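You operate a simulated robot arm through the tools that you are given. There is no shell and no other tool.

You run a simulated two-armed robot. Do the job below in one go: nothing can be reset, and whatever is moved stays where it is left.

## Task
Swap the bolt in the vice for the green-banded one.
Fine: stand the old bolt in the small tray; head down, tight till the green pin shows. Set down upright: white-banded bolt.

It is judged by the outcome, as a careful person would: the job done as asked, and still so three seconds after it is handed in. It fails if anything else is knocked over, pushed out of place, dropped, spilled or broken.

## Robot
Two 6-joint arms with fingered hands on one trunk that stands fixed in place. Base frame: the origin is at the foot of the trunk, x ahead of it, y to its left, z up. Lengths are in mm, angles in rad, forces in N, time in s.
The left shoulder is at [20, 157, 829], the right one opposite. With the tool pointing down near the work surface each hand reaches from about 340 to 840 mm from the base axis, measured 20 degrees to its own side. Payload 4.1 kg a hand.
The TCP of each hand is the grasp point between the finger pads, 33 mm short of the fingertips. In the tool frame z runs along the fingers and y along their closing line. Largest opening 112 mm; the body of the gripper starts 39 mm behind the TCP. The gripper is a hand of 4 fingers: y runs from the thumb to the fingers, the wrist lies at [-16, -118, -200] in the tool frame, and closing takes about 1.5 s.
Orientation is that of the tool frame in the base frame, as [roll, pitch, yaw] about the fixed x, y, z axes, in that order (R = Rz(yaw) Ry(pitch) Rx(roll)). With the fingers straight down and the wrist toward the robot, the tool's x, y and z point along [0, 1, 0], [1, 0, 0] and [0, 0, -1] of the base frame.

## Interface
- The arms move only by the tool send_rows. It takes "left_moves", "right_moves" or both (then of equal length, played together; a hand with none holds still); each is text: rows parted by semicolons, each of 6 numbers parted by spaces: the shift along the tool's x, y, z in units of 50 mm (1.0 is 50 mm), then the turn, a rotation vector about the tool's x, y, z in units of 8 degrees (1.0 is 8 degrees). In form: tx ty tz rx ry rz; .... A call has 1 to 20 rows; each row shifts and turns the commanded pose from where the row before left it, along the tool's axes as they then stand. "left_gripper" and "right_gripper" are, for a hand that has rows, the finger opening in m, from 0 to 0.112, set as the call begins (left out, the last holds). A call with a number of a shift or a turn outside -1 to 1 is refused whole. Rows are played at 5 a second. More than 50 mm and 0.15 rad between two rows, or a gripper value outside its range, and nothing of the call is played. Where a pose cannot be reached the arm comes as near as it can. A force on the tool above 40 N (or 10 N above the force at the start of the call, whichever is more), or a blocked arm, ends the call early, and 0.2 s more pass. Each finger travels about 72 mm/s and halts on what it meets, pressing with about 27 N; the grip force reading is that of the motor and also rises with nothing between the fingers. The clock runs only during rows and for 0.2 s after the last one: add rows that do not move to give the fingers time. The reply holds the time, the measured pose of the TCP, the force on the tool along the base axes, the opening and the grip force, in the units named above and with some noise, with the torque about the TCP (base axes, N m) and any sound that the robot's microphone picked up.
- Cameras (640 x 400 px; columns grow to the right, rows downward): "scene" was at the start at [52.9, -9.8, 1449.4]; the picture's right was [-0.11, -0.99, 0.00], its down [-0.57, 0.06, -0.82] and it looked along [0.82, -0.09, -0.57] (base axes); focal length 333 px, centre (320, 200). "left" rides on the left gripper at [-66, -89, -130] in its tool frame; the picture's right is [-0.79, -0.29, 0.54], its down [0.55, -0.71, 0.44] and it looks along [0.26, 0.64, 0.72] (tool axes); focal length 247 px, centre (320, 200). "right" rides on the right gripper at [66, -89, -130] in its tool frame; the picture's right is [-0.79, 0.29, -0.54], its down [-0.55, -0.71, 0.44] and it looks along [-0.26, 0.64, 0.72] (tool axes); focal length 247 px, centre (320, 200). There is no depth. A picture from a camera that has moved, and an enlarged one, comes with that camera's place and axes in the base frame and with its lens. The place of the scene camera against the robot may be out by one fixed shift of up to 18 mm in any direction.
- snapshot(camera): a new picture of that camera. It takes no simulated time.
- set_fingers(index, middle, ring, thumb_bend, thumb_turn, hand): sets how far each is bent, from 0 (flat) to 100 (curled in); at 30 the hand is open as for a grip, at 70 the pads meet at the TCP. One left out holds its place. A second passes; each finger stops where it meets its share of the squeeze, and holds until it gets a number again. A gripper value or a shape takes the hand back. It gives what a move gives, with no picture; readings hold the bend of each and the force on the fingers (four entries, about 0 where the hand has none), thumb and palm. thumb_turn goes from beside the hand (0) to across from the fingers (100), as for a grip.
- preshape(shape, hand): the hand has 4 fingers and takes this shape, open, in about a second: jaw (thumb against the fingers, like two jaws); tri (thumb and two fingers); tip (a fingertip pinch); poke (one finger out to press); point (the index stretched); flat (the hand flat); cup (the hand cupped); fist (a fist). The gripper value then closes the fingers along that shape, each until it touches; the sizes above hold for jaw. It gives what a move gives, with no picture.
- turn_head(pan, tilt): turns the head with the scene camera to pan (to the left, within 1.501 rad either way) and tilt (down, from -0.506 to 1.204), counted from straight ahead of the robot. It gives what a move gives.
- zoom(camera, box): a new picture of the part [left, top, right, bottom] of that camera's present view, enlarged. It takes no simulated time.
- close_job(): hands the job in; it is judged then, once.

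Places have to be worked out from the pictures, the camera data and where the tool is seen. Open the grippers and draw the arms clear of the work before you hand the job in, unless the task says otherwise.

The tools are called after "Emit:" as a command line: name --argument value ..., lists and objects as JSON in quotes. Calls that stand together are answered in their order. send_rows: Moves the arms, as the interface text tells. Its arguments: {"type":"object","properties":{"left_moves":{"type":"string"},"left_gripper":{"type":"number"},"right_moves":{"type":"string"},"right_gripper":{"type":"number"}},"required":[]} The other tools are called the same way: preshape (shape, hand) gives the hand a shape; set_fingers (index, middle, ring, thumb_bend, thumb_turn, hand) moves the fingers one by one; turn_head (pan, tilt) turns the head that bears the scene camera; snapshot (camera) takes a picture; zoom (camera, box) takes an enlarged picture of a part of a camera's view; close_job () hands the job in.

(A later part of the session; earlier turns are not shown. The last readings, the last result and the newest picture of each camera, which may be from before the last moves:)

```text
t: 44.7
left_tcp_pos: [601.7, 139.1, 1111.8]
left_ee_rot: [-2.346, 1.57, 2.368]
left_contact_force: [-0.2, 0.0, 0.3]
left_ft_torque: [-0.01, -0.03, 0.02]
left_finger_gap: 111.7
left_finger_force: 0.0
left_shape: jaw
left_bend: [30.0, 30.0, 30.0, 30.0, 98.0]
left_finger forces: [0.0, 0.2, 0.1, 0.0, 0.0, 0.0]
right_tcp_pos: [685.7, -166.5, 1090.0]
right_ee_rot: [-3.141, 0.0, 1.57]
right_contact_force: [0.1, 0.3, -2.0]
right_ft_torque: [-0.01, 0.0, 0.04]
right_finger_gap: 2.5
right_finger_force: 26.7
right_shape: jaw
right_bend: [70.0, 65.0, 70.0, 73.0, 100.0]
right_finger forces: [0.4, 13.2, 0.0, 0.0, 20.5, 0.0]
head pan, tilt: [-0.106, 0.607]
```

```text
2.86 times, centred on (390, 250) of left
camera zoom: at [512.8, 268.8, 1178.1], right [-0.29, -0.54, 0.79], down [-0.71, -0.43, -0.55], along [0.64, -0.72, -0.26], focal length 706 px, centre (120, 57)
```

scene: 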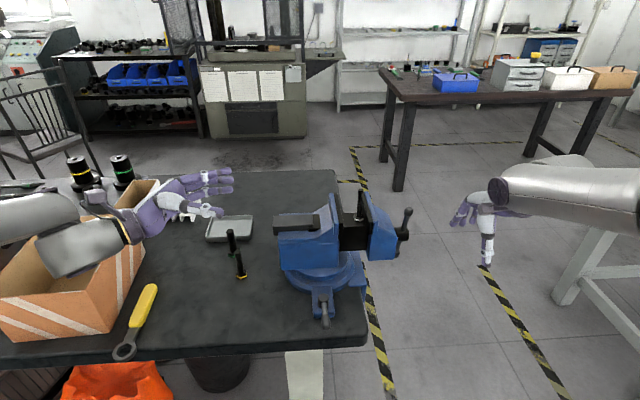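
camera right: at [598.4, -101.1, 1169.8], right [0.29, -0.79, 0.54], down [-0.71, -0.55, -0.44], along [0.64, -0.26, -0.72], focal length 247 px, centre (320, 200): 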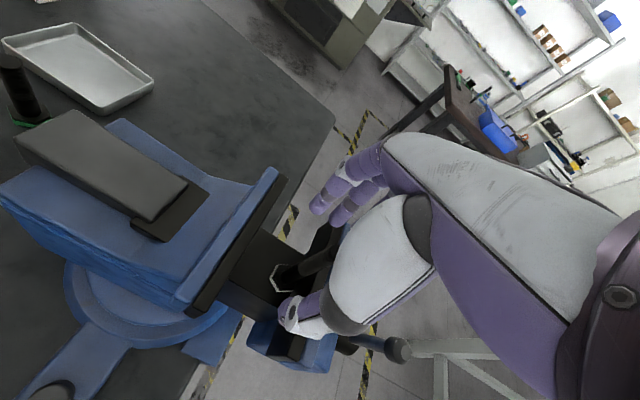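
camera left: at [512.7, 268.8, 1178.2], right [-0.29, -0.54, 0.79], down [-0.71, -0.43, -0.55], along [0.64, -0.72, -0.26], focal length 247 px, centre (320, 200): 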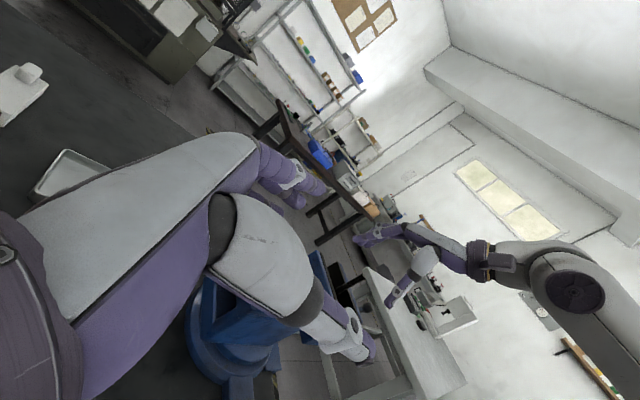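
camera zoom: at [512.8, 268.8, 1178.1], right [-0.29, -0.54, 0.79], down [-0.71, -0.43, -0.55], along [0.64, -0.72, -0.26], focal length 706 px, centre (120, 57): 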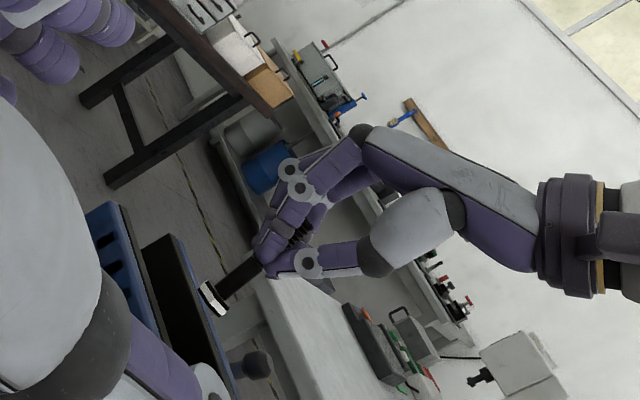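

The old bolt hangs securely, nearly upright. I carry it out the front of the vice and over to a free spot near (590, 65), retracting the left hand meanwhile.

Emit:
send_rows --right_moves "0 -0.84 0 0 0 0; 0 -0.84 0 0 0 0; 0 -0.84 0 0 0 0; 0.944 0.12 0 0 0 0; 0.944 0.12 0 0 0 0; 0.944 0.12 0 0 0 0; 0.944 0.12 0 0 0 0; 0.944 0.12 0 0 0 0; 0 0 0.9 0 0 0; 0 0 0.9 0 0 0; 0 0 0.9 0 0 0; 0 0 0 0 0 0" --left_moves "0 0 -0.8 0 0 0; 0 0 -0.8 0 0 0; 0 0 -0.8 0 0 0; 0 0 -0.8 0 0 0; 0 0 0 0 0 0; 0 0 0 0 0 0; 0 0 0 0 0 0; 0 0 0 0 0 0; 0 0 0 0 0 0; 0 0 0 0 0 0; 0 0 0 0 0 0; 0 0 0 0 0 0"

Emit:
snapshot --camera "scene"

Emit:
snapshot --camera "right"

Emit:
snapshot --camera "left"

```text
t: 47.3
left_tcp_pos: [600.3, 303.6, 1111.1]
left_ee_rot: [2.844, 1.57, 1.273]
left_contact_force: [-0.5, 0.5, -0.7]
left_ft_torque: [0.01, 0.0, 0.03]
left_finger_gap: 111.8
left_finger_force: 0.0
left_shape: jaw
left_bend: [30.0, 30.0, 30.0, 30.0, 98.0]
left_finger forces: [0.0, 0.0, 0.1, 0.1, 0.0, 0.0]
right_tcp_pos: [588.6, 67.7, 950.5]
right_ee_rot: [-3.142, -0.001, 1.57]
right_contact_force: [0.0, 0.2, -0.8]
right_ft_torque: [0.0, 0.01, 0.02]
right_finger_gap: 2.6
right_finger_force: 27.2
right_shape: jaw
right_bend: [70.0, 65.0, 70.0, 73.0, 100.0]
right_finger forces: [0.3, 12.9, 0.1, 0.0, 20.6, 0.0]
head pan, tilt: [-0.106, 0.607]
```

```text
taken
```

scene: 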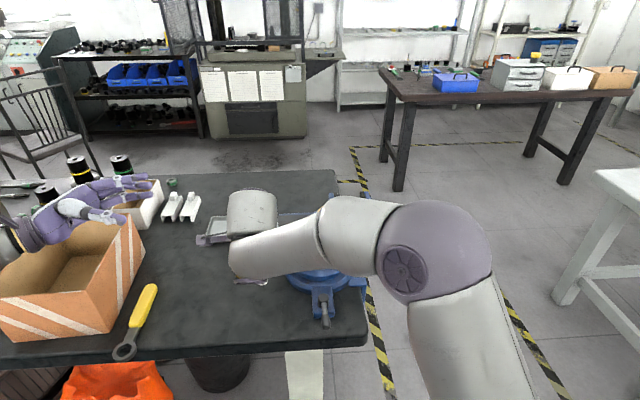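

```text
taken
camera right: at [501.1, 132.9, 1081.5], right [0.29, -0.79, 0.54], down [-0.71, -0.55, -0.44], along [0.64, -0.26, -0.72], focal length 247 px, centre (320, 200)
```

right: 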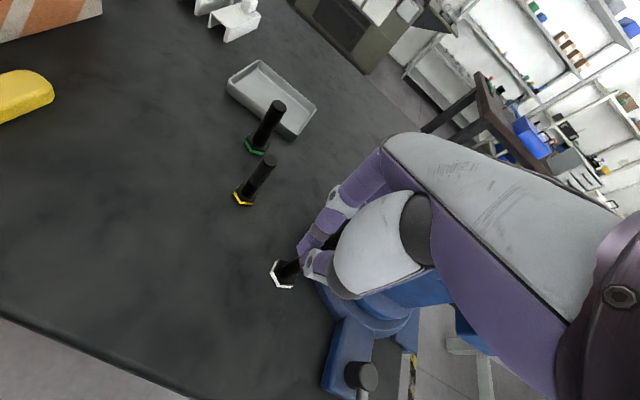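

```text
taken
camera left: at [511.8, 432.4, 1176.9], right [-0.29, -0.54, 0.79], down [-0.71, -0.43, -0.55], along [0.64, -0.72, -0.26], focal length 247 px, centre (320, 200)
```

left: 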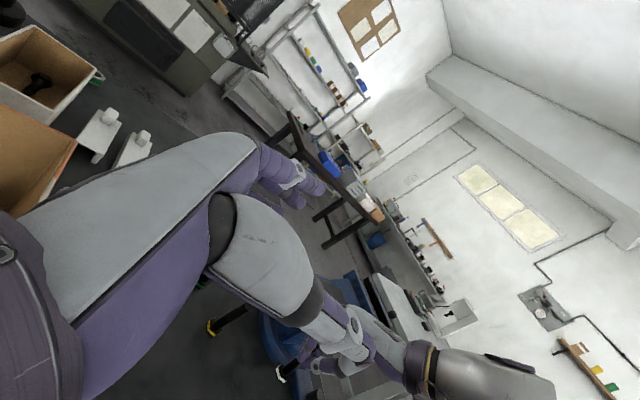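

This view shows the table bolts and tray well; I zoom to triangulate table height and hex orientations before setting down.

Emit:
zoom --camera "right" --box '[200, 40, 360, 220]'

Emit:
zoom --camera "right" --box '[240, 200, 400, 320]'

```text
2.22 times, centred on (280, 130) of right
camera zoom: at [501.1, 132.9, 1081.5], right [0.29, -0.79, 0.54], down [-0.71, -0.55, -0.44], along [0.64, -0.26, -0.72], focal length 549 px, centre (409, 356)
```

zoom: 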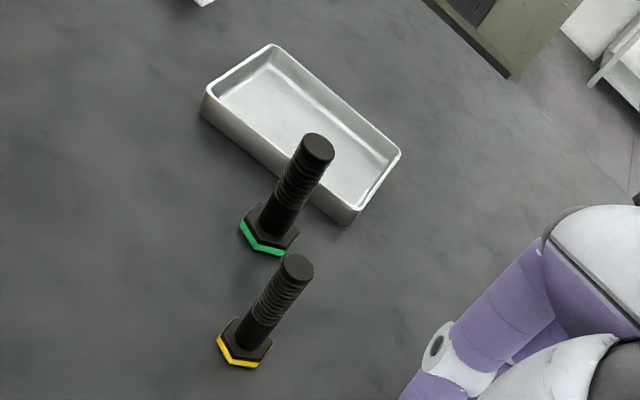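

```text
3.33 times, centred on (320, 260) of right
camera zoom: at [501.1, 132.9, 1081.5], right [0.29, -0.79, 0.54], down [-0.71, -0.55, -0.44], along [0.64, -0.26, -0.72], focal length 823 px, centre (320, 0)
```

zoom: 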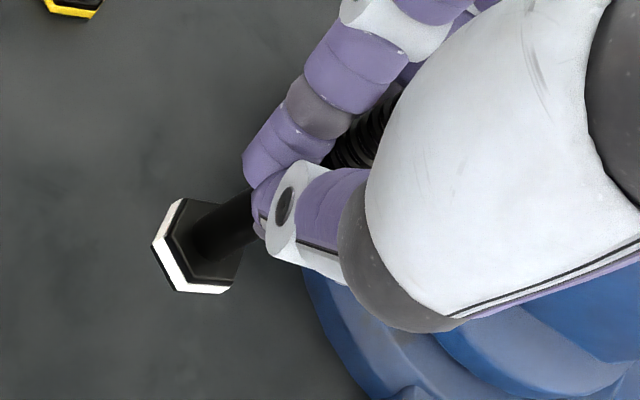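

Table surface comes out near z 800, green bolt at about (765, 157), yellow at (683, 128). I lower the old bolt towards the table at (590, 60).

Emit:
send_rows --right_moves "0 0 0.5 0 0 0; 0 0 0.4 0 0 0; 0 0 0.2 0 0 0; 0 0 0 0 0 0"

Emit:
zoom --camera "right" --box '[240, 200, 400, 320]'

Emit:
zoom --camera "left" --box '[200, 300, 400, 400]'

```text
t: 48.3
left_tcp_pos: [600.6, 304.1, 1110.9]
left_ee_rot: [-2.842, 1.569, 1.871]
left_contact_force: [0.8, -0.5, -0.5]
left_ft_torque: [-0.01, 0.01, 0.01]
left_finger_gap: 111.5
left_finger_force: 0.1
left_shape: jaw
left_bend: [30.0, 30.0, 30.0, 30.0, 98.0]
left_finger forces: [0.0, 0.0, 0.0, 0.0, 0.0, 0.0]
right_tcp_pos: [589.2, 68.3, 898.4]
right_ee_rot: [3.141, -0.001, 1.572]
right_contact_force: [-0.1, -0.6, -1.8]
right_ft_torque: [0.01, -0.04, 0.03]
right_finger_gap: 2.5
right_finger_force: 26.9
right_shape: jaw
right_bend: [70.0, 65.0, 70.0, 73.0, 100.0]
right_finger forces: [0.3, 12.9, 0.1, 0.0, 20.7, 0.1]
head pan, tilt: [-0.106, 0.607]
```

```text
3.33 times, centred on (320, 260) of right
camera zoom: at [500.7, 133.5, 1029.4], right [0.29, -0.79, 0.54], down [-0.71, -0.55, -0.44], along [0.64, -0.26, -0.72], focal length 823 px, centre (320, 0)
```

zoom: 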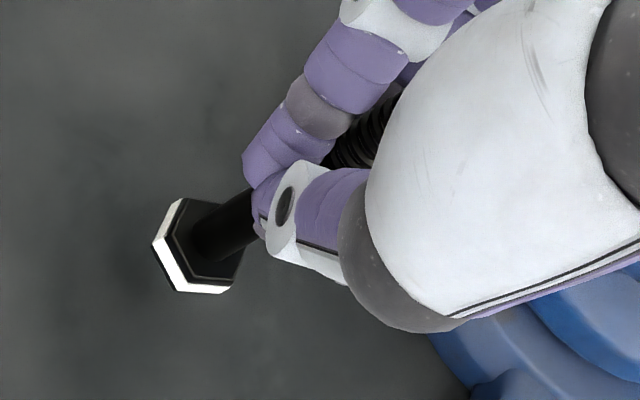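

```text
3.20 times, centred on (300, 350) of left
camera zoom: at [511.9, 432.4, 1176.9], right [-0.29, -0.54, 0.79], down [-0.71, -0.43, -0.55], along [0.64, -0.72, -0.26], focal length 790 px, centre (384, -280)
```

zoom: 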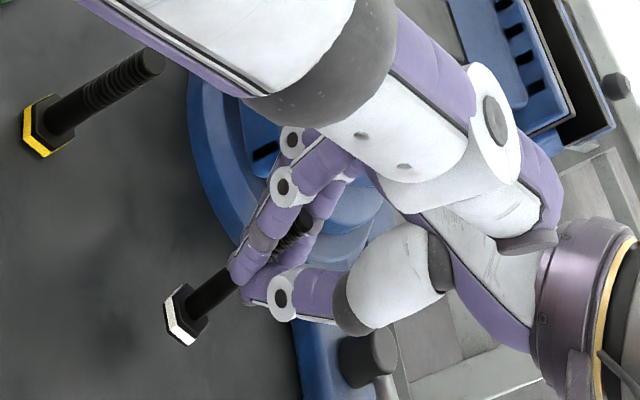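

Still a few mm up. I continue down gently.

Emit:
send_rows --right_moves "0 0 0.06 0 0 0; 0 0 0.06 0 0 0; 0 0 0.06 0 0 0; 0 0 0 0 0 0"

Emit:
zoom --camera "left" --box '[200, 300, 400, 400]'

```text
t: 49.3
left_tcp_pos: [600.9, 302.9, 1110.7]
left_ee_rot: [1.173, 1.57, -0.397]
left_contact_force: [0.6, -0.4, 0.1]
left_ft_torque: [0.02, 0.02, 0.01]
left_finger_gap: 111.6
left_finger_force: 0.0
left_shape: jaw
left_bend: [30.0, 30.0, 30.0, 30.0, 98.0]
left_finger forces: [0.0, 0.0, 0.0, 0.0, 0.0, 0.0]
right_tcp_pos: [589.6, 69.0, 891.1]
right_ee_rot: [3.141, 0.0, 1.57]
right_contact_force: [-0.4, 0.8, -0.8]
right_ft_torque: [0.0, -0.01, 0.0]
right_finger_gap: 2.6
right_finger_force: 26.9
right_shape: jaw
right_bend: [70.0, 65.0, 70.0, 73.0, 100.0]
right_finger forces: [0.3, 13.0, 0.1, 0.0, 20.6, 0.0]
head pan, tilt: [-0.106, 0.607]
```

```text
3.20 times, centred on (300, 350) of left
camera zoom: at [511.9, 432.4, 1176.9], right [-0.29, -0.54, 0.79], down [-0.71, -0.43, -0.55], along [0.64, -0.72, -0.26], focal length 790 px, centre (384, -280)
```

zoom: 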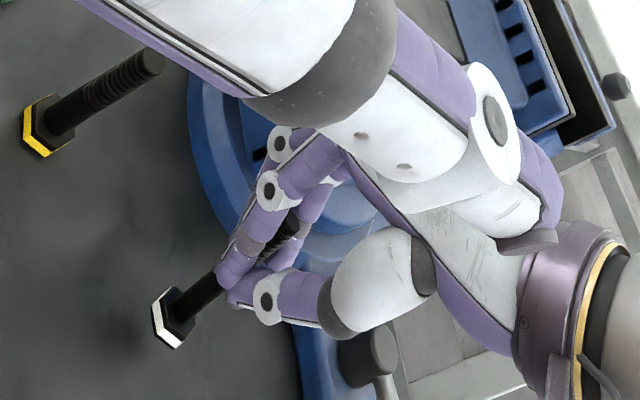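

No contact yet; further down in small steps.

Emit:
send_rows --right_moves "0 0 0.05 0 0 0; 0 0 0.05 0 0 0; 0 0 0 0 0 0"

Emit:
send_rows --right_moves "0 0 0.04 0 0 0; 0 0 0 0 0 0"

Emit:
zoom --camera "left" --box '[200, 300, 400, 400]'

```text
t: 50.1
left_tcp_pos: [600.5, 302.9, 1110.4]
left_ee_rot: [-0.937, 1.569, -2.508]
left_contact_force: [0.7, -0.5, 0.5]
left_ft_torque: [-0.01, 0.01, 0.01]
left_finger_gap: 111.4
left_finger_force: 0.1
left_shape: jaw
left_bend: [30.0, 30.0, 30.0, 30.0, 98.0]
left_finger forces: [0.0, 0.0, 0.0, 0.0, 0.0, 0.0]
right_tcp_pos: [589.1, 69.6, 884.7]
right_ee_rot: [3.141, 0.001, 1.571]
right_contact_force: [0.1, -0.5, -1.0]
right_ft_torque: [0.01, -0.02, -0.03]
right_finger_gap: 2.4
right_finger_force: 27.1
right_shape: jaw
right_bend: [70.0, 65.0, 70.0, 73.0, 100.0]
right_finger forces: [0.3, 12.9, 0.1, 0.0, 20.6, 0.0]
head pan, tilt: [-0.106, 0.607]
```

```text
t: 50.7
left_tcp_pos: [600.1, 301.4, 1110.4]
left_ee_rot: [-0.575, 1.57, -2.147]
left_contact_force: [-0.3, -0.7, 0.7]
left_ft_torque: [0.0, -0.01, 0.0]
left_finger_gap: 111.9
left_finger_force: 0.0
left_shape: jaw
left_bend: [30.0, 30.0, 30.0, 30.0, 98.0]
left_finger forces: [0.1, 0.0, 0.1, 0.0, 0.0, 0.1]
right_tcp_pos: [589.6, 68.9, 884.1]
right_ee_rot: [-3.142, 0.002, 1.57]
right_contact_force: [0.4, -1.5, -1.7]
right_ft_torque: [-0.02, -0.03, 0.01]
right_finger_gap: 2.6
right_finger_force: 26.9
right_shape: jaw
right_bend: [70.0, 65.0, 70.0, 73.0, 100.0]
right_finger forces: [0.3, 12.9, 0.0, 0.0, 20.6, 0.0]
head pan, tilt: [-0.106, 0.607]
```

```text
3.20 times, centred on (300, 350) of left
camera zoom: at [511.9, 432.4, 1176.9], right [-0.29, -0.54, 0.79], down [-0.71, -0.43, -0.55], along [0.64, -0.72, -0.26], focal length 790 px, centre (384, -280)
```

zoom: 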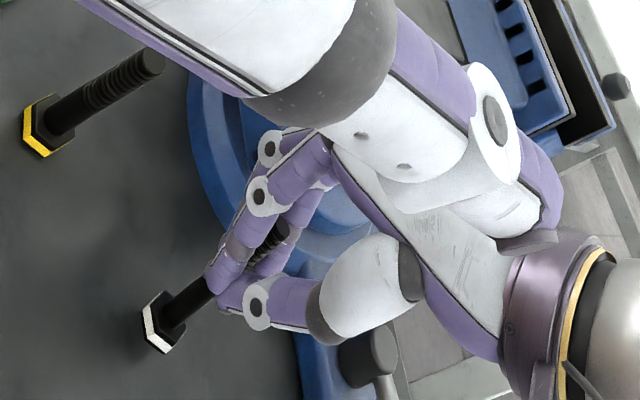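

Still only the bolt's weight on the sensor. A few more millimetres.

Emit:
send_rows --right_moves "0 0 0.05 0 0 0; 0 0 0 0 0 0"

Emit:
send_rows --right_moves "0 0 0.05 0 0 0; 0 0 0 0 0 0"

Emit:
zoom --camera "right" --box '[240, 200, 400, 320]'

```text
t: 51.3
left_tcp_pos: [600.9, 301.9, 1110.4]
left_ee_rot: [-2.599, 1.57, 2.114]
left_contact_force: [-0.3, 0.2, 0.0]
left_ft_torque: [0.02, -0.02, 0.01]
left_finger_gap: 111.5
left_finger_force: 0.1
left_shape: jaw
left_bend: [30.0, 30.0, 30.0, 30.0, 98.0]
left_finger forces: [0.0, 0.1, 0.0, 0.0, 0.0, 0.0]
right_tcp_pos: [588.7, 69.1, 881.2]
right_ee_rot: [-3.141, 0.001, 1.572]
right_contact_force: [-0.1, -0.6, -0.7]
right_ft_torque: [0.02, 0.02, 0.01]
right_finger_gap: 2.6
right_finger_force: 26.9
right_shape: jaw
right_bend: [70.0, 65.0, 70.0, 73.0, 100.0]
right_finger forces: [0.3, 13.0, 0.0, 0.0, 20.5, 0.1]
head pan, tilt: [-0.106, 0.607]
```

```text
t: 51.9
left_tcp_pos: [600.8, 303.7, 1110.6]
left_ee_rot: [-1.109, 1.57, -2.679]
left_contact_force: [-0.2, -0.7, 0.0]
left_ft_torque: [-0.01, -0.02, 0.02]
left_finger_gap: 111.9
left_finger_force: 0.0
left_shape: jaw
left_bend: [30.0, 30.0, 30.0, 30.0, 98.0]
left_finger forces: [0.0, 0.0, 0.0, 0.0, 0.1, 0.0]
right_tcp_pos: [588.7, 69.4, 879.6]
right_ee_rot: [-3.141, 0.0, 1.571]
right_contact_force: [0.4, 0.5, -1.3]
right_ft_torque: [0.01, -0.01, 0.01]
right_finger_gap: 2.5
right_finger_force: 27.3
right_shape: jaw
right_bend: [70.0, 65.0, 70.0, 73.0, 100.0]
right_finger forces: [0.2, 12.9, 0.1, 0.1, 20.7, 0.0]
head pan, tilt: [-0.106, 0.607]
```

```text
3.33 times, centred on (320, 260) of right
camera zoom: at [501.3, 134.6, 1010.8], right [0.29, -0.79, 0.54], down [-0.71, -0.55, -0.44], along [0.64, -0.26, -0.72], focal length 823 px, centre (320, 0)
```

zoom: 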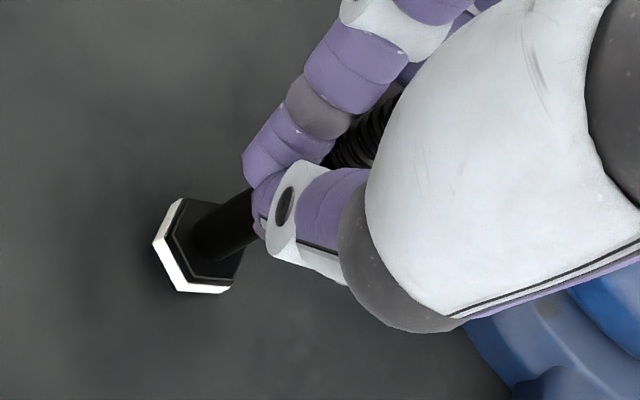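

Shadow is tightening but no contact. I continue in 2.5 mm steps.

Emit:
send_rows --right_moves "0 0 0.05 0 0 0; 0 0 0 0 0 0"

Emit:
send_rows --right_moves "0 0 0.05 0 0 0; 0 0 0 0 0 0"

Emit:
send_rows --right_moves "0 0 0.05 0 0 0; 0 0 0 0 0 0"

```text
t: 52.5
left_tcp_pos: [600.1, 303.8, 1111.0]
left_ee_rot: [-0.528, 1.57, -2.1]
left_contact_force: [-0.2, 0.0, 0.1]
left_ft_torque: [-0.04, 0.01, 0.03]
left_finger_gap: 111.6
left_finger_force: 0.0
left_shape: jaw
left_bend: [30.0, 30.0, 30.0, 30.0, 98.0]
left_finger forces: [0.0, 0.0, 0.0, 0.0, 0.0, 0.0]
right_tcp_pos: [591.0, 68.4, 877.4]
right_ee_rot: [3.14, -0.001, 1.572]
right_contact_force: [-0.5, -0.9, 8.7]
right_ft_torque: [-0.03, 0.0, 0.02]
right_finger_gap: 2.8
right_finger_force: 27.6
right_shape: jaw
right_bend: [70.0, 65.0, 70.0, 73.0, 100.0]
right_finger forces: [0.3, 13.4, 0.1, 0.0, 23.9, 0.1]
head pan, tilt: [-0.106, 0.607]
```

```text
t: 53.1
left_tcp_pos: [599.9, 301.8, 1111.0]
left_ee_rot: [3.089, 1.57, 1.519]
left_contact_force: [0.2, -0.6, -0.2]
left_ft_torque: [-0.01, -0.01, 0.0]
left_finger_gap: 111.8
left_finger_force: 0.1
left_shape: jaw
left_bend: [30.0, 30.0, 30.0, 30.0, 98.0]
left_finger forces: [0.0, 0.0, 0.0, 0.0, 0.1, 0.0]
right_tcp_pos: [591.4, 70.1, 875.0]
right_ee_rot: [3.138, -0.002, 1.57]
right_contact_force: [-0.4, -1.8, 23.4]
right_ft_torque: [-0.16, -0.02, -0.04]
right_finger_gap: 3.7
right_finger_force: 27.6
right_shape: jaw
right_bend: [70.0, 65.0, 70.0, 74.0, 100.0]
right_finger forces: [0.2, 14.7, 0.1, 0.1, 30.8, 0.1]
head pan, tilt: [-0.106, 0.607]
```

```text
t: 53.7
left_tcp_pos: [599.7, 302.7, 1111.1]
left_ee_rot: [2.34, 1.569, 0.77]
left_contact_force: [0.5, -0.4, 0.3]
left_ft_torque: [0.0, 0.01, -0.02]
left_finger_gap: 111.8
left_finger_force: 0.0
left_shape: jaw
left_bend: [30.0, 30.0, 30.0, 30.0, 98.0]
left_finger forces: [0.1, 0.0, 0.0, 0.0, 0.0, 0.0]
right_tcp_pos: [590.2, 69.9, 873.3]
right_ee_rot: [3.139, -0.003, 1.571]
right_contact_force: [-2.9, -2.7, 30.4]
right_ft_torque: [-0.18, -0.05, -0.01]
right_finger_gap: 4.6
right_finger_force: 27.1
right_shape: jaw
right_bend: [70.0, 64.0, 70.0, 75.0, 100.0]
right_finger forces: [0.1, 15.5, 0.0, 0.0, 34.9, 0.0]
head pan, tilt: [-0.106, 0.607]
```

Contact at TCP z≈877.5. I ease back up ~3 mm to unload, look, then open.

Emit:
send_rows --right_moves "0 0 -0.06 0 0 0; 0 0 0 0 0 0"

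Emit:
zoom --camera "right" --box '[240, 200, 400, 320]'

Emit:
zoom --camera "left" --box '[200, 300, 400, 400]'

```text
t: 54.3
left_tcp_pos: [600.5, 302.7, 1111.3]
left_ee_rot: [2.084, 1.569, 0.512]
left_contact_force: [0.6, -0.2, -0.2]
left_ft_torque: [0.03, 0.03, -0.01]
left_finger_gap: 111.9
left_finger_force: 0.0
left_shape: jaw
left_bend: [30.0, 30.0, 30.0, 30.0, 98.0]
left_finger forces: [0.0, 0.0, 0.1, 0.1, 0.1, 0.1]
right_tcp_pos: [589.3, 70.0, 874.4]
right_ee_rot: [-3.139, 0.0, 1.571]
right_contact_force: [-0.4, -1.8, 18.0]
right_ft_torque: [-0.14, -0.08, 0.03]
right_finger_gap: 4.2
right_finger_force: 27.1
right_shape: jaw
right_bend: [70.0, 64.0, 70.0, 75.0, 100.0]
right_finger forces: [0.0, 14.8, 0.0, 0.0, 30.2, 0.1]
head pan, tilt: [-0.106, 0.607]
```

```text
3.33 times, centred on (320, 260) of right
camera zoom: at [501.5, 134.8, 1005.7], right [0.29, -0.79, 0.54], down [-0.71, -0.55, -0.43], along [0.64, -0.26, -0.72], focal length 823 px, centre (320, 0)
```

zoom: 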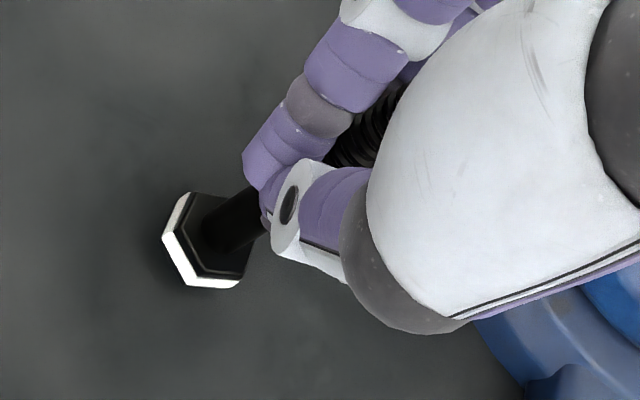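

```text
3.20 times, centred on (300, 350) of left
camera zoom: at [511.5, 432.3, 1177.1], right [-0.29, -0.54, 0.79], down [-0.71, -0.43, -0.55], along [0.64, -0.72, -0.26], focal length 790 px, centre (384, -280)
```

zoom: 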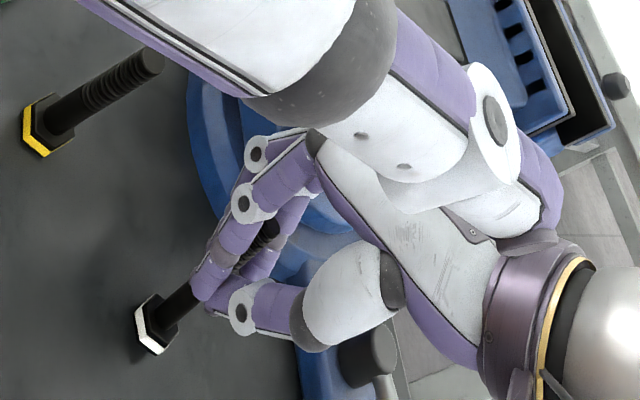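

Still 18 N of load; I back off another 2 mm, then open the fingers modestly.

Emit:
send_rows --right_moves "0 0 -0.05 0 0 0; 0 0 0 0 0 0"

Emit:
send_rows --right_moves "0 0 0 0 0 0; 0 0 0 0 0 0; 0 0 0 0 0 0; 0 0 0 0 0 0; 0 0 0 0 0 0; 0 0 0 0 0 0" --right_gripper 0.08

Emit:
zoom --camera "right" --box '[240, 180, 400, 320]'

Emit:
zoom --camera "left" --box '[200, 300, 400, 400]'

```text
t: 54.9
left_tcp_pos: [599.5, 303.4, 1110.7]
left_ee_rot: [-2.238, 1.571, 2.476]
left_contact_force: [-0.2, 1.4, -0.1]
left_ft_torque: [0.02, 0.0, 0.01]
left_finger_gap: 111.6
left_finger_force: 0.1
left_shape: jaw
left_bend: [30.0, 30.0, 30.0, 30.0, 98.0]
left_finger forces: [0.0, 0.0, 0.0, 0.0, 0.0, 0.1]
right_tcp_pos: [589.4, 67.1, 875.8]
right_ee_rot: [-3.14, 0.0, 1.571]
right_contact_force: [-0.4, -1.2, 2.9]
right_ft_torque: [-0.01, -0.02, 0.01]
right_finger_gap: 3.6
right_finger_force: 26.9
right_shape: jaw
right_bend: [70.0, 64.0, 70.0, 74.0, 100.0]
right_finger forces: [0.1, 12.7, 0.1, 0.0, 24.2, 0.0]
head pan, tilt: [-0.106, 0.607]
```

```text
t: 56.3
left_tcp_pos: [600.1, 303.2, 1111.3]
left_ee_rot: [0.083, 1.57, -1.487]
left_contact_force: [-0.1, -0.1, -0.3]
left_ft_torque: [-0.04, -0.04, 0.0]
left_finger_gap: 111.9
left_finger_force: 0.1
left_shape: jaw
left_bend: [30.0, 30.0, 30.0, 30.0, 98.0]
left_finger forces: [0.0, 0.0, 0.1, 0.0, 0.1, 0.0]
right_tcp_pos: [588.7, 70.9, 877.5]
right_ee_rot: [3.141, 0.0, 1.569]
right_contact_force: [-1.7, 3.3, -1.8]
right_ft_torque: [-0.01, 0.12, 0.17]
right_finger_gap: 79.8
right_finger_force: 0.2
right_shape: jaw
right_bend: [26.0, 37.0, 35.0, 58.0, 99.0]
right_finger forces: [0.0, 0.0, 4.3, 0.1, 0.0, 0.0]
head pan, tilt: [-0.106, 0.607]
```

```text
2.86 times, centred on (320, 250) of right
camera zoom: at [501.9, 134.7, 1008.2], right [0.29, -0.79, 0.54], down [-0.71, -0.55, -0.44], along [0.64, -0.26, -0.72], focal length 706 px, centre (320, 57)
```

zoom: 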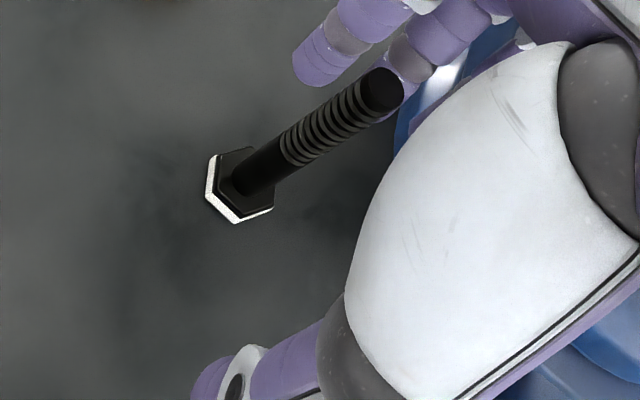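

```text
3.20 times, centred on (300, 350) of left
camera zoom: at [511.9, 432.5, 1176.8], right [-0.29, -0.54, 0.79], down [-0.71, -0.44, -0.55], along [0.64, -0.72, -0.26], focal length 790 px, centre (384, -280)
```

zoom: 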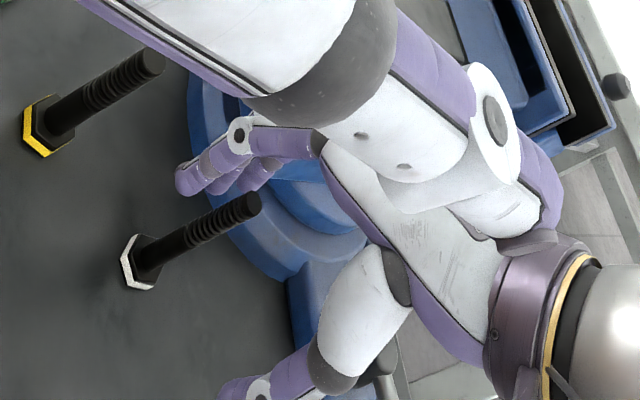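

The old bolt stands upright on the table (it was slid to about (616, 68) while opening). The ring finger brushes the vice base lightly, so I lift straight up.

Emit:
send_rows --right_moves "0 0 -0.2 0 0 0; 0 0 -0.6 0 0 0; 0 0 -0.8 0 0 0; 0 0 -0.8 0 0 0; 0 0 0 0 0 0"

Emit:
snapshot --camera "right"

Emit:
snapshot --camera "left"

```text
t: 57.5
left_tcp_pos: [600.6, 302.4, 1110.0]
left_ee_rot: [-0.234, 1.57, -1.804]
left_contact_force: [-0.1, -0.2, -0.4]
left_ft_torque: [-0.02, -0.01, 0.04]
left_finger_gap: 111.7
left_finger_force: 0.1
left_shape: jaw
left_bend: [30.0, 30.0, 30.0, 30.0, 98.0]
left_finger forces: [0.0, 0.1, 0.0, 0.0, 0.0, 0.0]
right_tcp_pos: [594.3, 67.5, 998.7]
right_ee_rot: [3.141, 0.0, 1.571]
right_contact_force: [0.5, -0.1, 0.7]
right_ft_torque: [0.0, 0.02, -0.02]
right_finger_gap: 79.7
right_finger_force: 0.1
right_shape: jaw
right_bend: [26.0, 37.0, 34.0, 58.0, 99.0]
right_finger forces: [0.1, 0.0, 0.1, 0.0, 0.1, 0.1]
head pan, tilt: [-0.106, 0.607]
```

```text
taken
camera right: at [505.4, 134.1, 1129.3], right [0.29, -0.79, 0.54], down [-0.71, -0.55, -0.43], along [0.64, -0.26, -0.72], focal length 247 px, centre (320, 200)
```

right: 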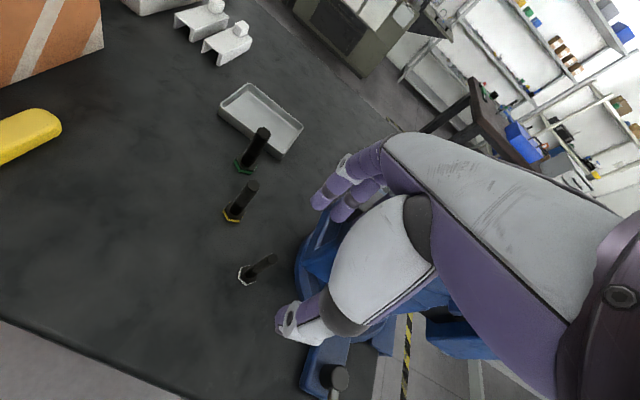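

```text
taken
camera left: at [511.9, 432.4, 1176.8], right [-0.29, -0.54, 0.79], down [-0.71, -0.43, -0.55], along [0.64, -0.72, -0.26], focal length 247 px, centre (320, 200)
```

left: 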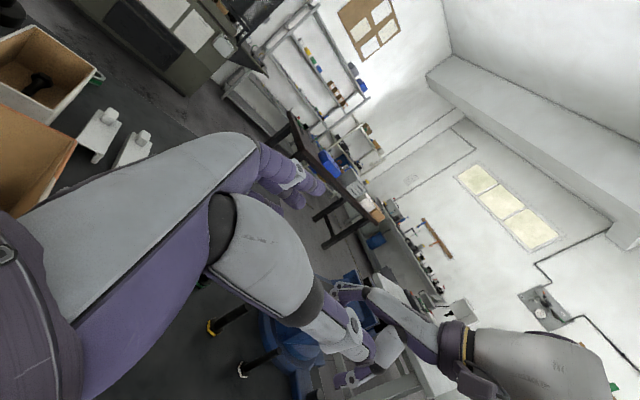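

Both bolts are upright. I pull the right hand back to its side, and bring the left hand forward for picking the old bolt.

Emit:
send_rows --right_moves "0 -0.9 -0.3 0 0 0; 0 -0.9 -0.3 0 0 0; -0.95 0 -0.1 0 0 0; -0.95 0 -0.1 0 0 0; -0.95 0 -0.1 0 0 0; -0.95 0 -0.1 0 0 0; -0.95 0 -0.1 0 0 0; -0.95 0 -0.1 0 0 0; -0.95 0 -0.1 0 0 0" --left_moves "0 0 0 0 0 0; 0 0 0 0 0 0; 0 0 0 0 0 0; 0 0 0 0 0 0; 0.4 0 0.8 0 0 0; 0.4 0 0.8 0 0 0; 0.4 0 0.8 0 0 0; 0 0 0 0 0 0; 0 0 0 0 0 0"

Emit:
send_rows --left_moves "0 0 0 0 0.9375 0; 0 0 0 0 0.9375 0; 0 0 0 0 0.9375 0; 0 0 0 0 0.9375 0; 0 0 0 0 0.9375 0; 0 0 0 0 0.9375 0; 0 0 0 -0.663 0 -0.663; 0 0 0 -0.663 0 -0.663; 0 0 0 0 0 0" --left_gripper 0.08

Emit:
snapshot --camera "scene"

Emit:
snapshot --camera "left"

```text
t: 59.5
left_tcp_pos: [603.5, 179.4, 1054.4]
left_ee_rot: [-1.031, 1.57, -2.602]
left_contact_force: [-0.1, 0.8, -0.5]
left_ft_torque: [-0.03, -0.01, -0.02]
left_finger_gap: 112.0
left_finger_force: 0.0
left_shape: jaw
left_bend: [30.0, 30.0, 30.0, 30.0, 98.0]
left_finger forces: [0.0, 0.1, 0.1, 0.0, 0.1, 0.1]
right_tcp_pos: [498.6, -263.3, 1064.1]
right_ee_rot: [3.141, 0.0, 1.57]
right_contact_force: [-0.2, 0.4, 0.1]
right_ft_torque: [-0.02, -0.01, -0.05]
right_finger_gap: 79.7
right_finger_force: 0.0
right_shape: jaw
right_bend: [26.0, 36.0, 34.0, 58.0, 99.0]
right_finger forces: [0.1, 0.0, 0.1, 0.1, 0.0, 0.0]
head pan, tilt: [-0.106, 0.607]
```

```text
t: 61.5
left_tcp_pos: [602.9, 179.8, 1054.5]
left_ee_rot: [3.138, 0.785, 1.83]
left_contact_force: [-0.8, -0.6, 0.3]
left_ft_torque: [0.0, -0.01, -0.02]
left_finger_gap: 80.4
left_finger_force: 0.1
left_shape: jaw
left_bend: [26.0, 36.0, 33.0, 58.0, 99.0]
left_finger forces: [0.1, 0.0, 0.1, 0.0, 0.0, 0.0]
right_tcp_pos: [498.7, -262.6, 1064.1]
right_ee_rot: [-3.141, 0.001, 1.572]
right_contact_force: [0.4, -0.6, 0.3]
right_ft_torque: [-0.01, -0.01, 0.01]
right_finger_gap: 80.0
right_finger_force: 0.2
right_shape: jaw
right_bend: [26.0, 36.0, 34.0, 58.0, 99.0]
right_finger forces: [0.1, 0.0, 0.1, 0.0, 0.1, 0.1]
head pan, tilt: [-0.106, 0.607]
```

```text
taken
```

scene: 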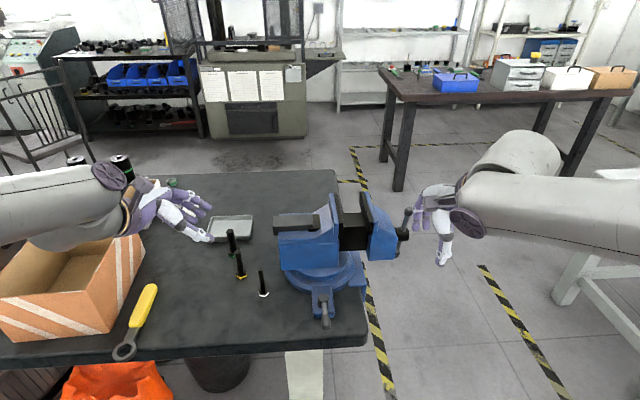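

```text
taken
camera left: at [504.7, 200.4, 1192.5], right [-0.03, -0.98, 0.18], down [-0.71, -0.1, -0.7], along [0.71, -0.15, -0.69], focal length 247 px, centre (320, 200)
```

left: 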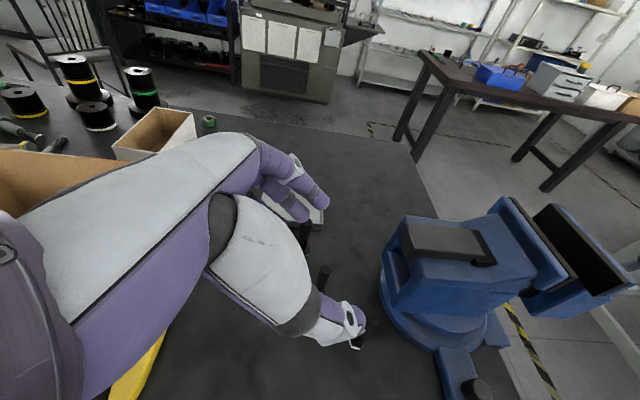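

The tilted pose (45° down, yaw 75°) is reached exactly. Partial gripper values bend the fingers unevenly, so I'll set fingers explicitly: thumb, index, middle half open, ring curled out of the way, then move above the old bolt.

Emit:
set_fingers --hand "left" --index 42 --middle 42 --ring 100 --thumb_bend 42 --thumb_turn 100

Emit:
send_rows --left_moves "0.0415 -0.08 0.765 0 0 0; 0.0415 -0.08 0.765 0 0 0; 0.0415 -0.08 0.765 0 0 0; 0.0415 -0.08 0.765 0 0 0; 0 0 0 0 0 0"

Emit:
snapshot --camera "left"

Emit:
zoom --camera "scene" --box '[140, 180, 320, 320]'

```text
t: 62.5
left_tcp_pos: [602.0, 180.3, 1052.9]
left_ee_rot: [-3.141, 0.786, 1.833]
left_contact_force: [0.3, -0.8, -0.2]
left_ft_torque: [0.02, 0.06, 0.05]
left_finger_gap: 79.9
left_finger_force: 0.0
left_shape: fingers
left_bend: [42.0, 42.0, 100.0, 42.0, 99.0]
left_finger forces: [0.0, 0.1, 0.1, 0.0, 0.1, 0.0]
right_tcp_pos: [498.4, -261.5, 1065.2]
right_ee_rot: [3.141, -0.002, 1.569]
right_contact_force: [0.2, -0.2, 0.9]
right_ft_torque: [0.04, -0.04, 0.04]
right_finger_gap: 79.9
right_finger_force: 0.1
right_shape: jaw
right_bend: [26.0, 36.0, 34.0, 58.0, 99.0]
right_finger forces: [0.1, 0.0, 0.1, 0.0, 0.0, 0.0]
head pan, tilt: [-0.106, 0.607]
```

```text
t: 63.7
left_tcp_pos: [615.8, 79.7, 940.7]
left_ee_rot: [3.14, 0.785, 1.831]
left_contact_force: [0.1, -0.2, 0.2]
left_ft_torque: [0.03, 0.0, 0.03]
left_finger_gap: 79.9
left_finger_force: 0.0
left_shape: fingers
left_bend: [42.0, 42.0, 100.0, 42.0, 99.0]
left_finger forces: [0.0, 0.1, 0.0, 0.0, 0.1, 0.0]
right_tcp_pos: [499.4, -263.4, 1064.2]
right_ee_rot: [-3.141, 0.0, 1.569]
right_contact_force: [0.3, 0.2, -0.4]
right_ft_torque: [-0.01, 0.01, -0.01]
right_finger_gap: 79.9
right_finger_force: 0.1
right_shape: jaw
right_bend: [26.0, 36.0, 34.0, 58.0, 99.0]
right_finger forces: [0.0, 0.0, 0.0, 0.1, 0.0, 0.1]
head pan, tilt: [-0.106, 0.607]
```

```text
taken
camera left: at [518.6, 100.2, 1079.4], right [-0.03, -0.98, 0.18], down [-0.71, -0.1, -0.7], along [0.71, -0.15, -0.69], focal length 247 px, centre (320, 200)
```

left: 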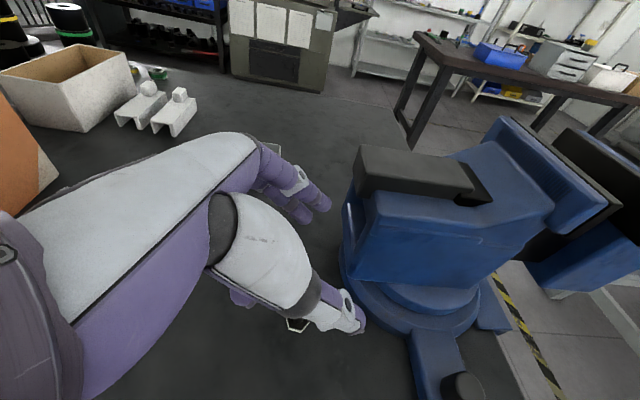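

```text
2.86 times, centred on (230, 250) of scene
camera zoom: at [52.8, -9.8, 1449.4], right [-0.11, -0.99, 0.0], down [-0.57, 0.06, -0.82], along [0.82, -0.09, -0.57], focal length 951 px, centre (577, 57)
```

zoom: 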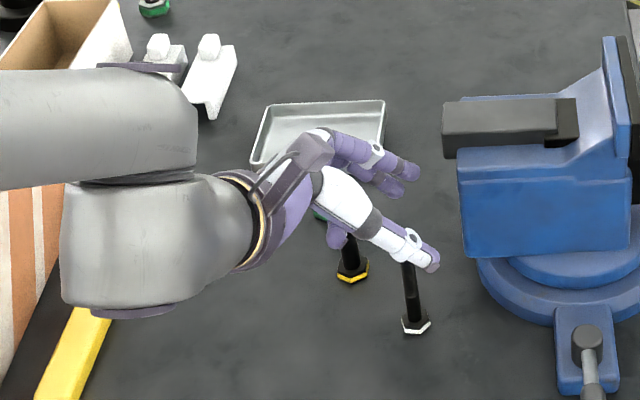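

Old bolt base triangulates to (613, 71), matching. I descend vertically so it comes between thumb and fingers.

Emit:
send_rows --left_moves "0.42 -0.02 0.43 0 0 0; 0.42 -0.02 0.43 0 0 0; 0.42 -0.01 0.43 0 0 0; 0 0 0 0 0 0"

Emit:
snapshot --camera "left"

Emit:
zoom --camera "scene" --box '[180, 200, 300, 300]'

Emit:
snapshot --camera "right"

```text
t: 64.7
left_tcp_pos: [610.1, 77.4, 850.8]
left_ee_rot: [3.141, 0.786, 1.832]
left_contact_force: [-0.3, 0.3, 0.1]
left_ft_torque: [-0.03, 0.0, -0.01]
left_finger_gap: 79.7
left_finger_force: 0.0
left_shape: fingers
left_bend: [42.0, 42.0, 100.0, 42.0, 99.0]
left_finger forces: [0.0, 0.1, 0.1, 0.1, 0.0, 0.0]
right_tcp_pos: [498.2, -263.2, 1064.9]
right_ee_rot: [-3.142, 0.0, 1.573]
right_contact_force: [0.4, 0.3, 1.6]
right_ft_torque: [0.02, 0.02, 0.01]
right_finger_gap: 80.1
right_finger_force: 0.0
right_shape: jaw
right_bend: [26.0, 36.0, 34.0, 58.0, 99.0]
right_finger forces: [0.0, 0.0, 0.0, 0.0, 0.1, 0.0]
head pan, tilt: [-0.106, 0.607]
```

```text
taken
camera left: at [512.9, 97.5, 988.9], right [-0.03, -0.98, 0.18], down [-0.71, -0.1, -0.7], along [0.71, -0.15, -0.69], focal length 247 px, centre (320, 200)
```

left: 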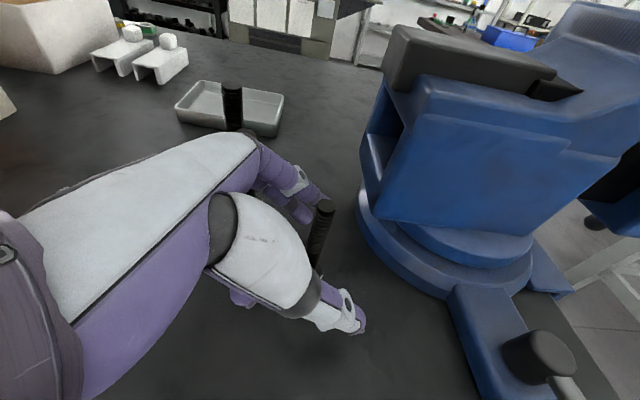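

```text
4.00 times, centred on (240, 250) of scene
camera zoom: at [52.8, -9.8, 1449.4], right [-0.11, -0.99, 0.0], down [-0.57, 0.06, -0.82], along [0.82, -0.09, -0.57], focal length 1331 px, centre (640, 0)
```

zoom: 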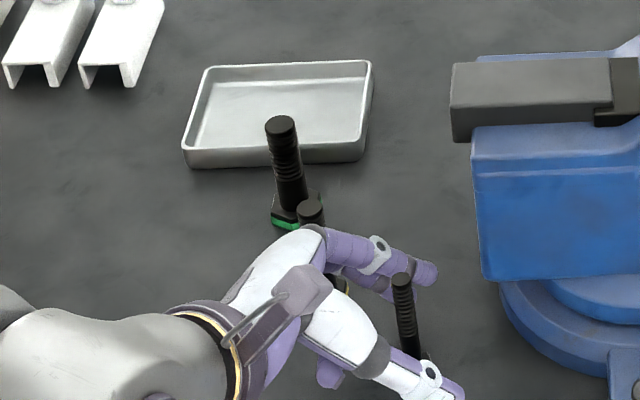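

```text
taken
camera right: at [410.8, -197.6, 1195.6], right [0.29, -0.79, 0.54], down [-0.71, -0.55, -0.44], along [0.64, -0.26, -0.72], focal length 247 px, centre (320, 200)
```

right: 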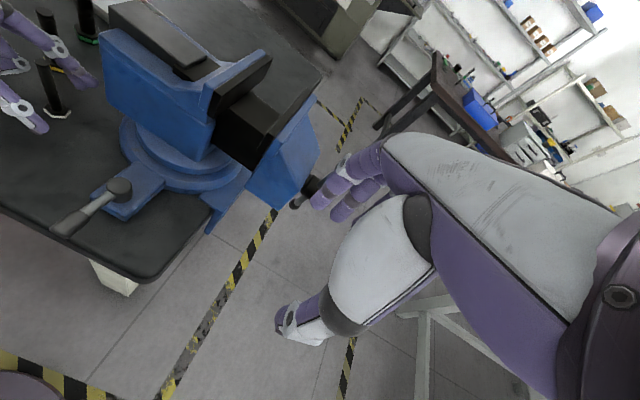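

The bolt is centred within 4 mm between thumb and fingers. I close thumb, index and middle on it.

Emit:
set_fingers --hand "left" --index 72 --middle 72 --thumb_bend 72

Emit:
snapshot --camera "left"

Emit:
zoom --camera "scene" --box '[180, 200, 300, 300]'

Emit:
zoom --camera "right" --box '[0, 0, 120, 150]'

```text
t: 65.7
left_tcp_pos: [610.9, 76.6, 850.4]
left_ee_rot: [-3.141, 0.784, 1.831]
left_contact_force: [0.1, -0.5, 0.0]
left_ft_torque: [-0.01, 0.0, 0.02]
left_finger_gap: 0.1
left_finger_force: 0.2
left_shape: fingers
left_bend: [72.0, 72.0, 100.0, 71.0, 100.0]
left_finger forces: [0.0, 0.1, 0.0, 0.0, 0.1, 0.0]
right_tcp_pos: [498.7, -263.5, 1064.0]
right_ee_rot: [3.141, 0.0, 1.57]
right_contact_force: [-0.6, -0.2, 0.3]
right_ft_torque: [-0.02, -0.02, 0.01]
right_finger_gap: 79.8
right_finger_force: 0.0
right_shape: jaw
right_bend: [26.0, 36.0, 34.0, 58.0, 99.0]
right_finger forces: [0.0, 0.0, 0.0, 0.0, 0.0, 0.0]
head pan, tilt: [-0.106, 0.607]
```

```text
taken
camera left: at [513.0, 97.4, 989.2], right [-0.03, -0.98, 0.18], down [-0.71, -0.1, -0.7], along [0.71, -0.15, -0.69], focal length 247 px, centre (320, 200)
```

left: 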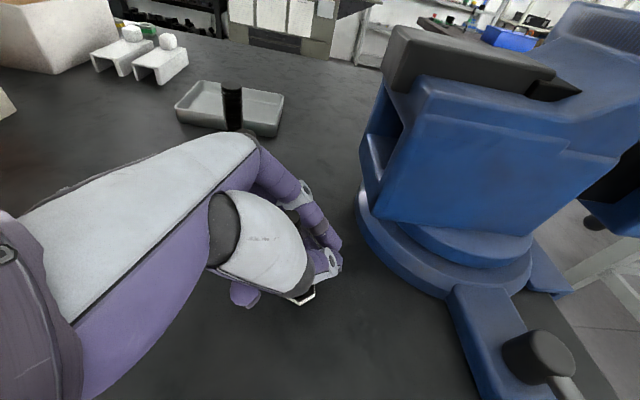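

```text
4.00 times, centred on (240, 250) of scene
camera zoom: at [52.9, -9.8, 1449.4], right [-0.11, -0.99, 0.0], down [-0.57, 0.06, -0.82], along [0.82, -0.09, -0.57], focal length 1331 px, centre (640, 0)
```

zoom: 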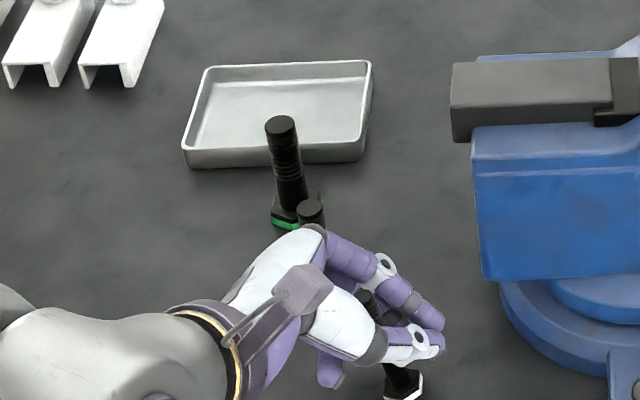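

```text
2.67 times, centred on (60, 75) of right
camera zoom: at [410.9, -197.6, 1195.6], right [0.29, -0.79, 0.54], down [-0.71, -0.55, -0.44], along [0.64, -0.26, -0.72], focal length 659 px, centre (1013, 533)
```

zoom: 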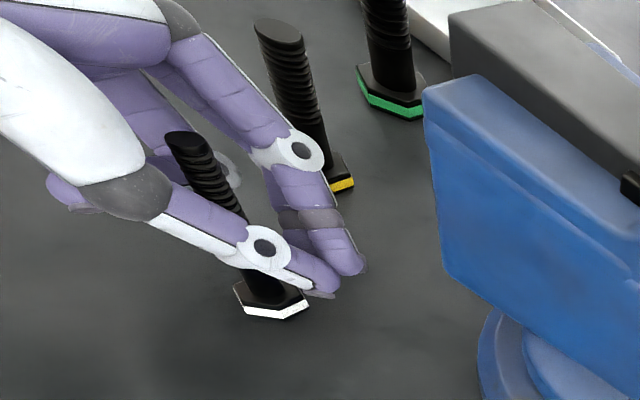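

The tips closed beyond the bolt: it sits in the hollow of the hand, so the pads only meet near the tips. I reopen, raise, reduce the tilt to 20° and set the hand back ~20 mm so the tips will catch the shank.

Emit:
set_fingers --hand "left" --index 42 --middle 42 --thumb_bend 42

Emit:
send_rows --left_moves "-0.43 0 -0.43 0 0 0; -0.43 0 -0.43 0 0 0; -0.43 0 -0.43 0 0 0; 0 0 0 0 -0.78 0; 0 0 0 0 -0.78 0; 0 0 0 0 -0.78 0; 0 0 0 0 -0.785 0; 0 0 0 0 0 0"

Emit:
snapshot --camera "left"

Emit:
zoom --camera "right" --box '[0, 0, 120, 150]'

```text
t: 66.7
left_tcp_pos: [611.1, 77.6, 850.4]
left_ee_rot: [3.141, 0.786, 1.83]
left_contact_force: [0.0, -1.0, 0.5]
left_ft_torque: [0.0, -0.01, 0.02]
left_finger_gap: 79.4
left_finger_force: 0.0
left_shape: fingers
left_bend: [42.0, 42.0, 100.0, 42.0, 99.0]
left_finger forces: [0.0, 0.0, 0.0, 0.0, 0.1, 0.0]
right_tcp_pos: [498.9, -262.1, 1064.8]
right_ee_rot: [-3.14, 0.002, 1.572]
right_contact_force: [0.3, -0.1, -0.1]
right_ft_torque: [0.01, 0.0, -0.01]
right_finger_gap: 80.1
right_finger_force: 0.2
right_shape: jaw
right_bend: [26.0, 36.0, 34.0, 58.0, 99.0]
right_finger forces: [0.0, 0.1, 0.0, 0.0, 0.0, 0.0]
head pan, tilt: [-0.106, 0.607]
```

```text
t: 68.5
left_tcp_pos: [612.0, 76.5, 939.3]
left_ee_rot: [-3.136, 1.222, 1.838]
left_contact_force: [0.3, -0.4, -0.4]
left_ft_torque: [0.01, 0.01, 0.0]
left_finger_gap: 79.3
left_finger_force: 0.0
left_shape: fingers
left_bend: [42.0, 42.0, 100.0, 42.0, 99.0]
left_finger forces: [0.1, 0.1, 0.0, 0.1, 0.1, 0.0]
right_tcp_pos: [499.2, -262.4, 1064.8]
right_ee_rot: [-3.141, 0.0, 1.571]
right_contact_force: [0.6, 0.2, 0.0]
right_ft_torque: [0.0, 0.01, 0.01]
right_finger_gap: 80.0
right_finger_force: 0.0
right_shape: jaw
right_bend: [26.0, 36.0, 34.0, 58.0, 99.0]
right_finger forces: [0.0, 0.0, 0.1, 0.0, 0.1, 0.1]
head pan, tilt: [-0.106, 0.607]
```

```text
taken
camera left: at [500.7, 149.2, 1046.8], right [-0.08, -0.82, 0.56], down [-0.63, -0.4, -0.67], along [0.77, -0.4, -0.49], focal length 247 px, centre (320, 200)
```

left: 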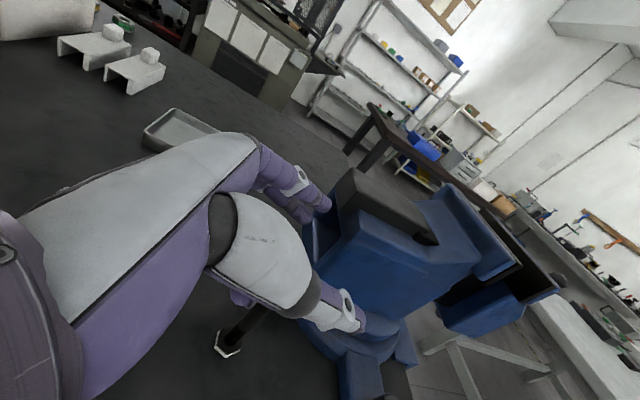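

```text
2.67 times, centred on (60, 75) of right
camera zoom: at [410.8, -197.6, 1195.6], right [0.29, -0.79, 0.54], down [-0.71, -0.55, -0.44], along [0.64, -0.26, -0.72], focal length 659 px, centre (1013, 533)
```

zoom: 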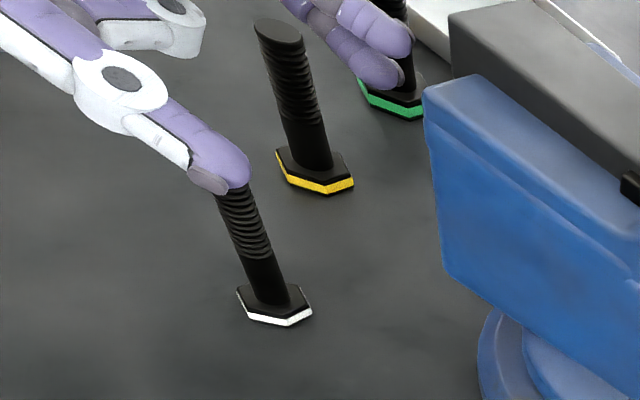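

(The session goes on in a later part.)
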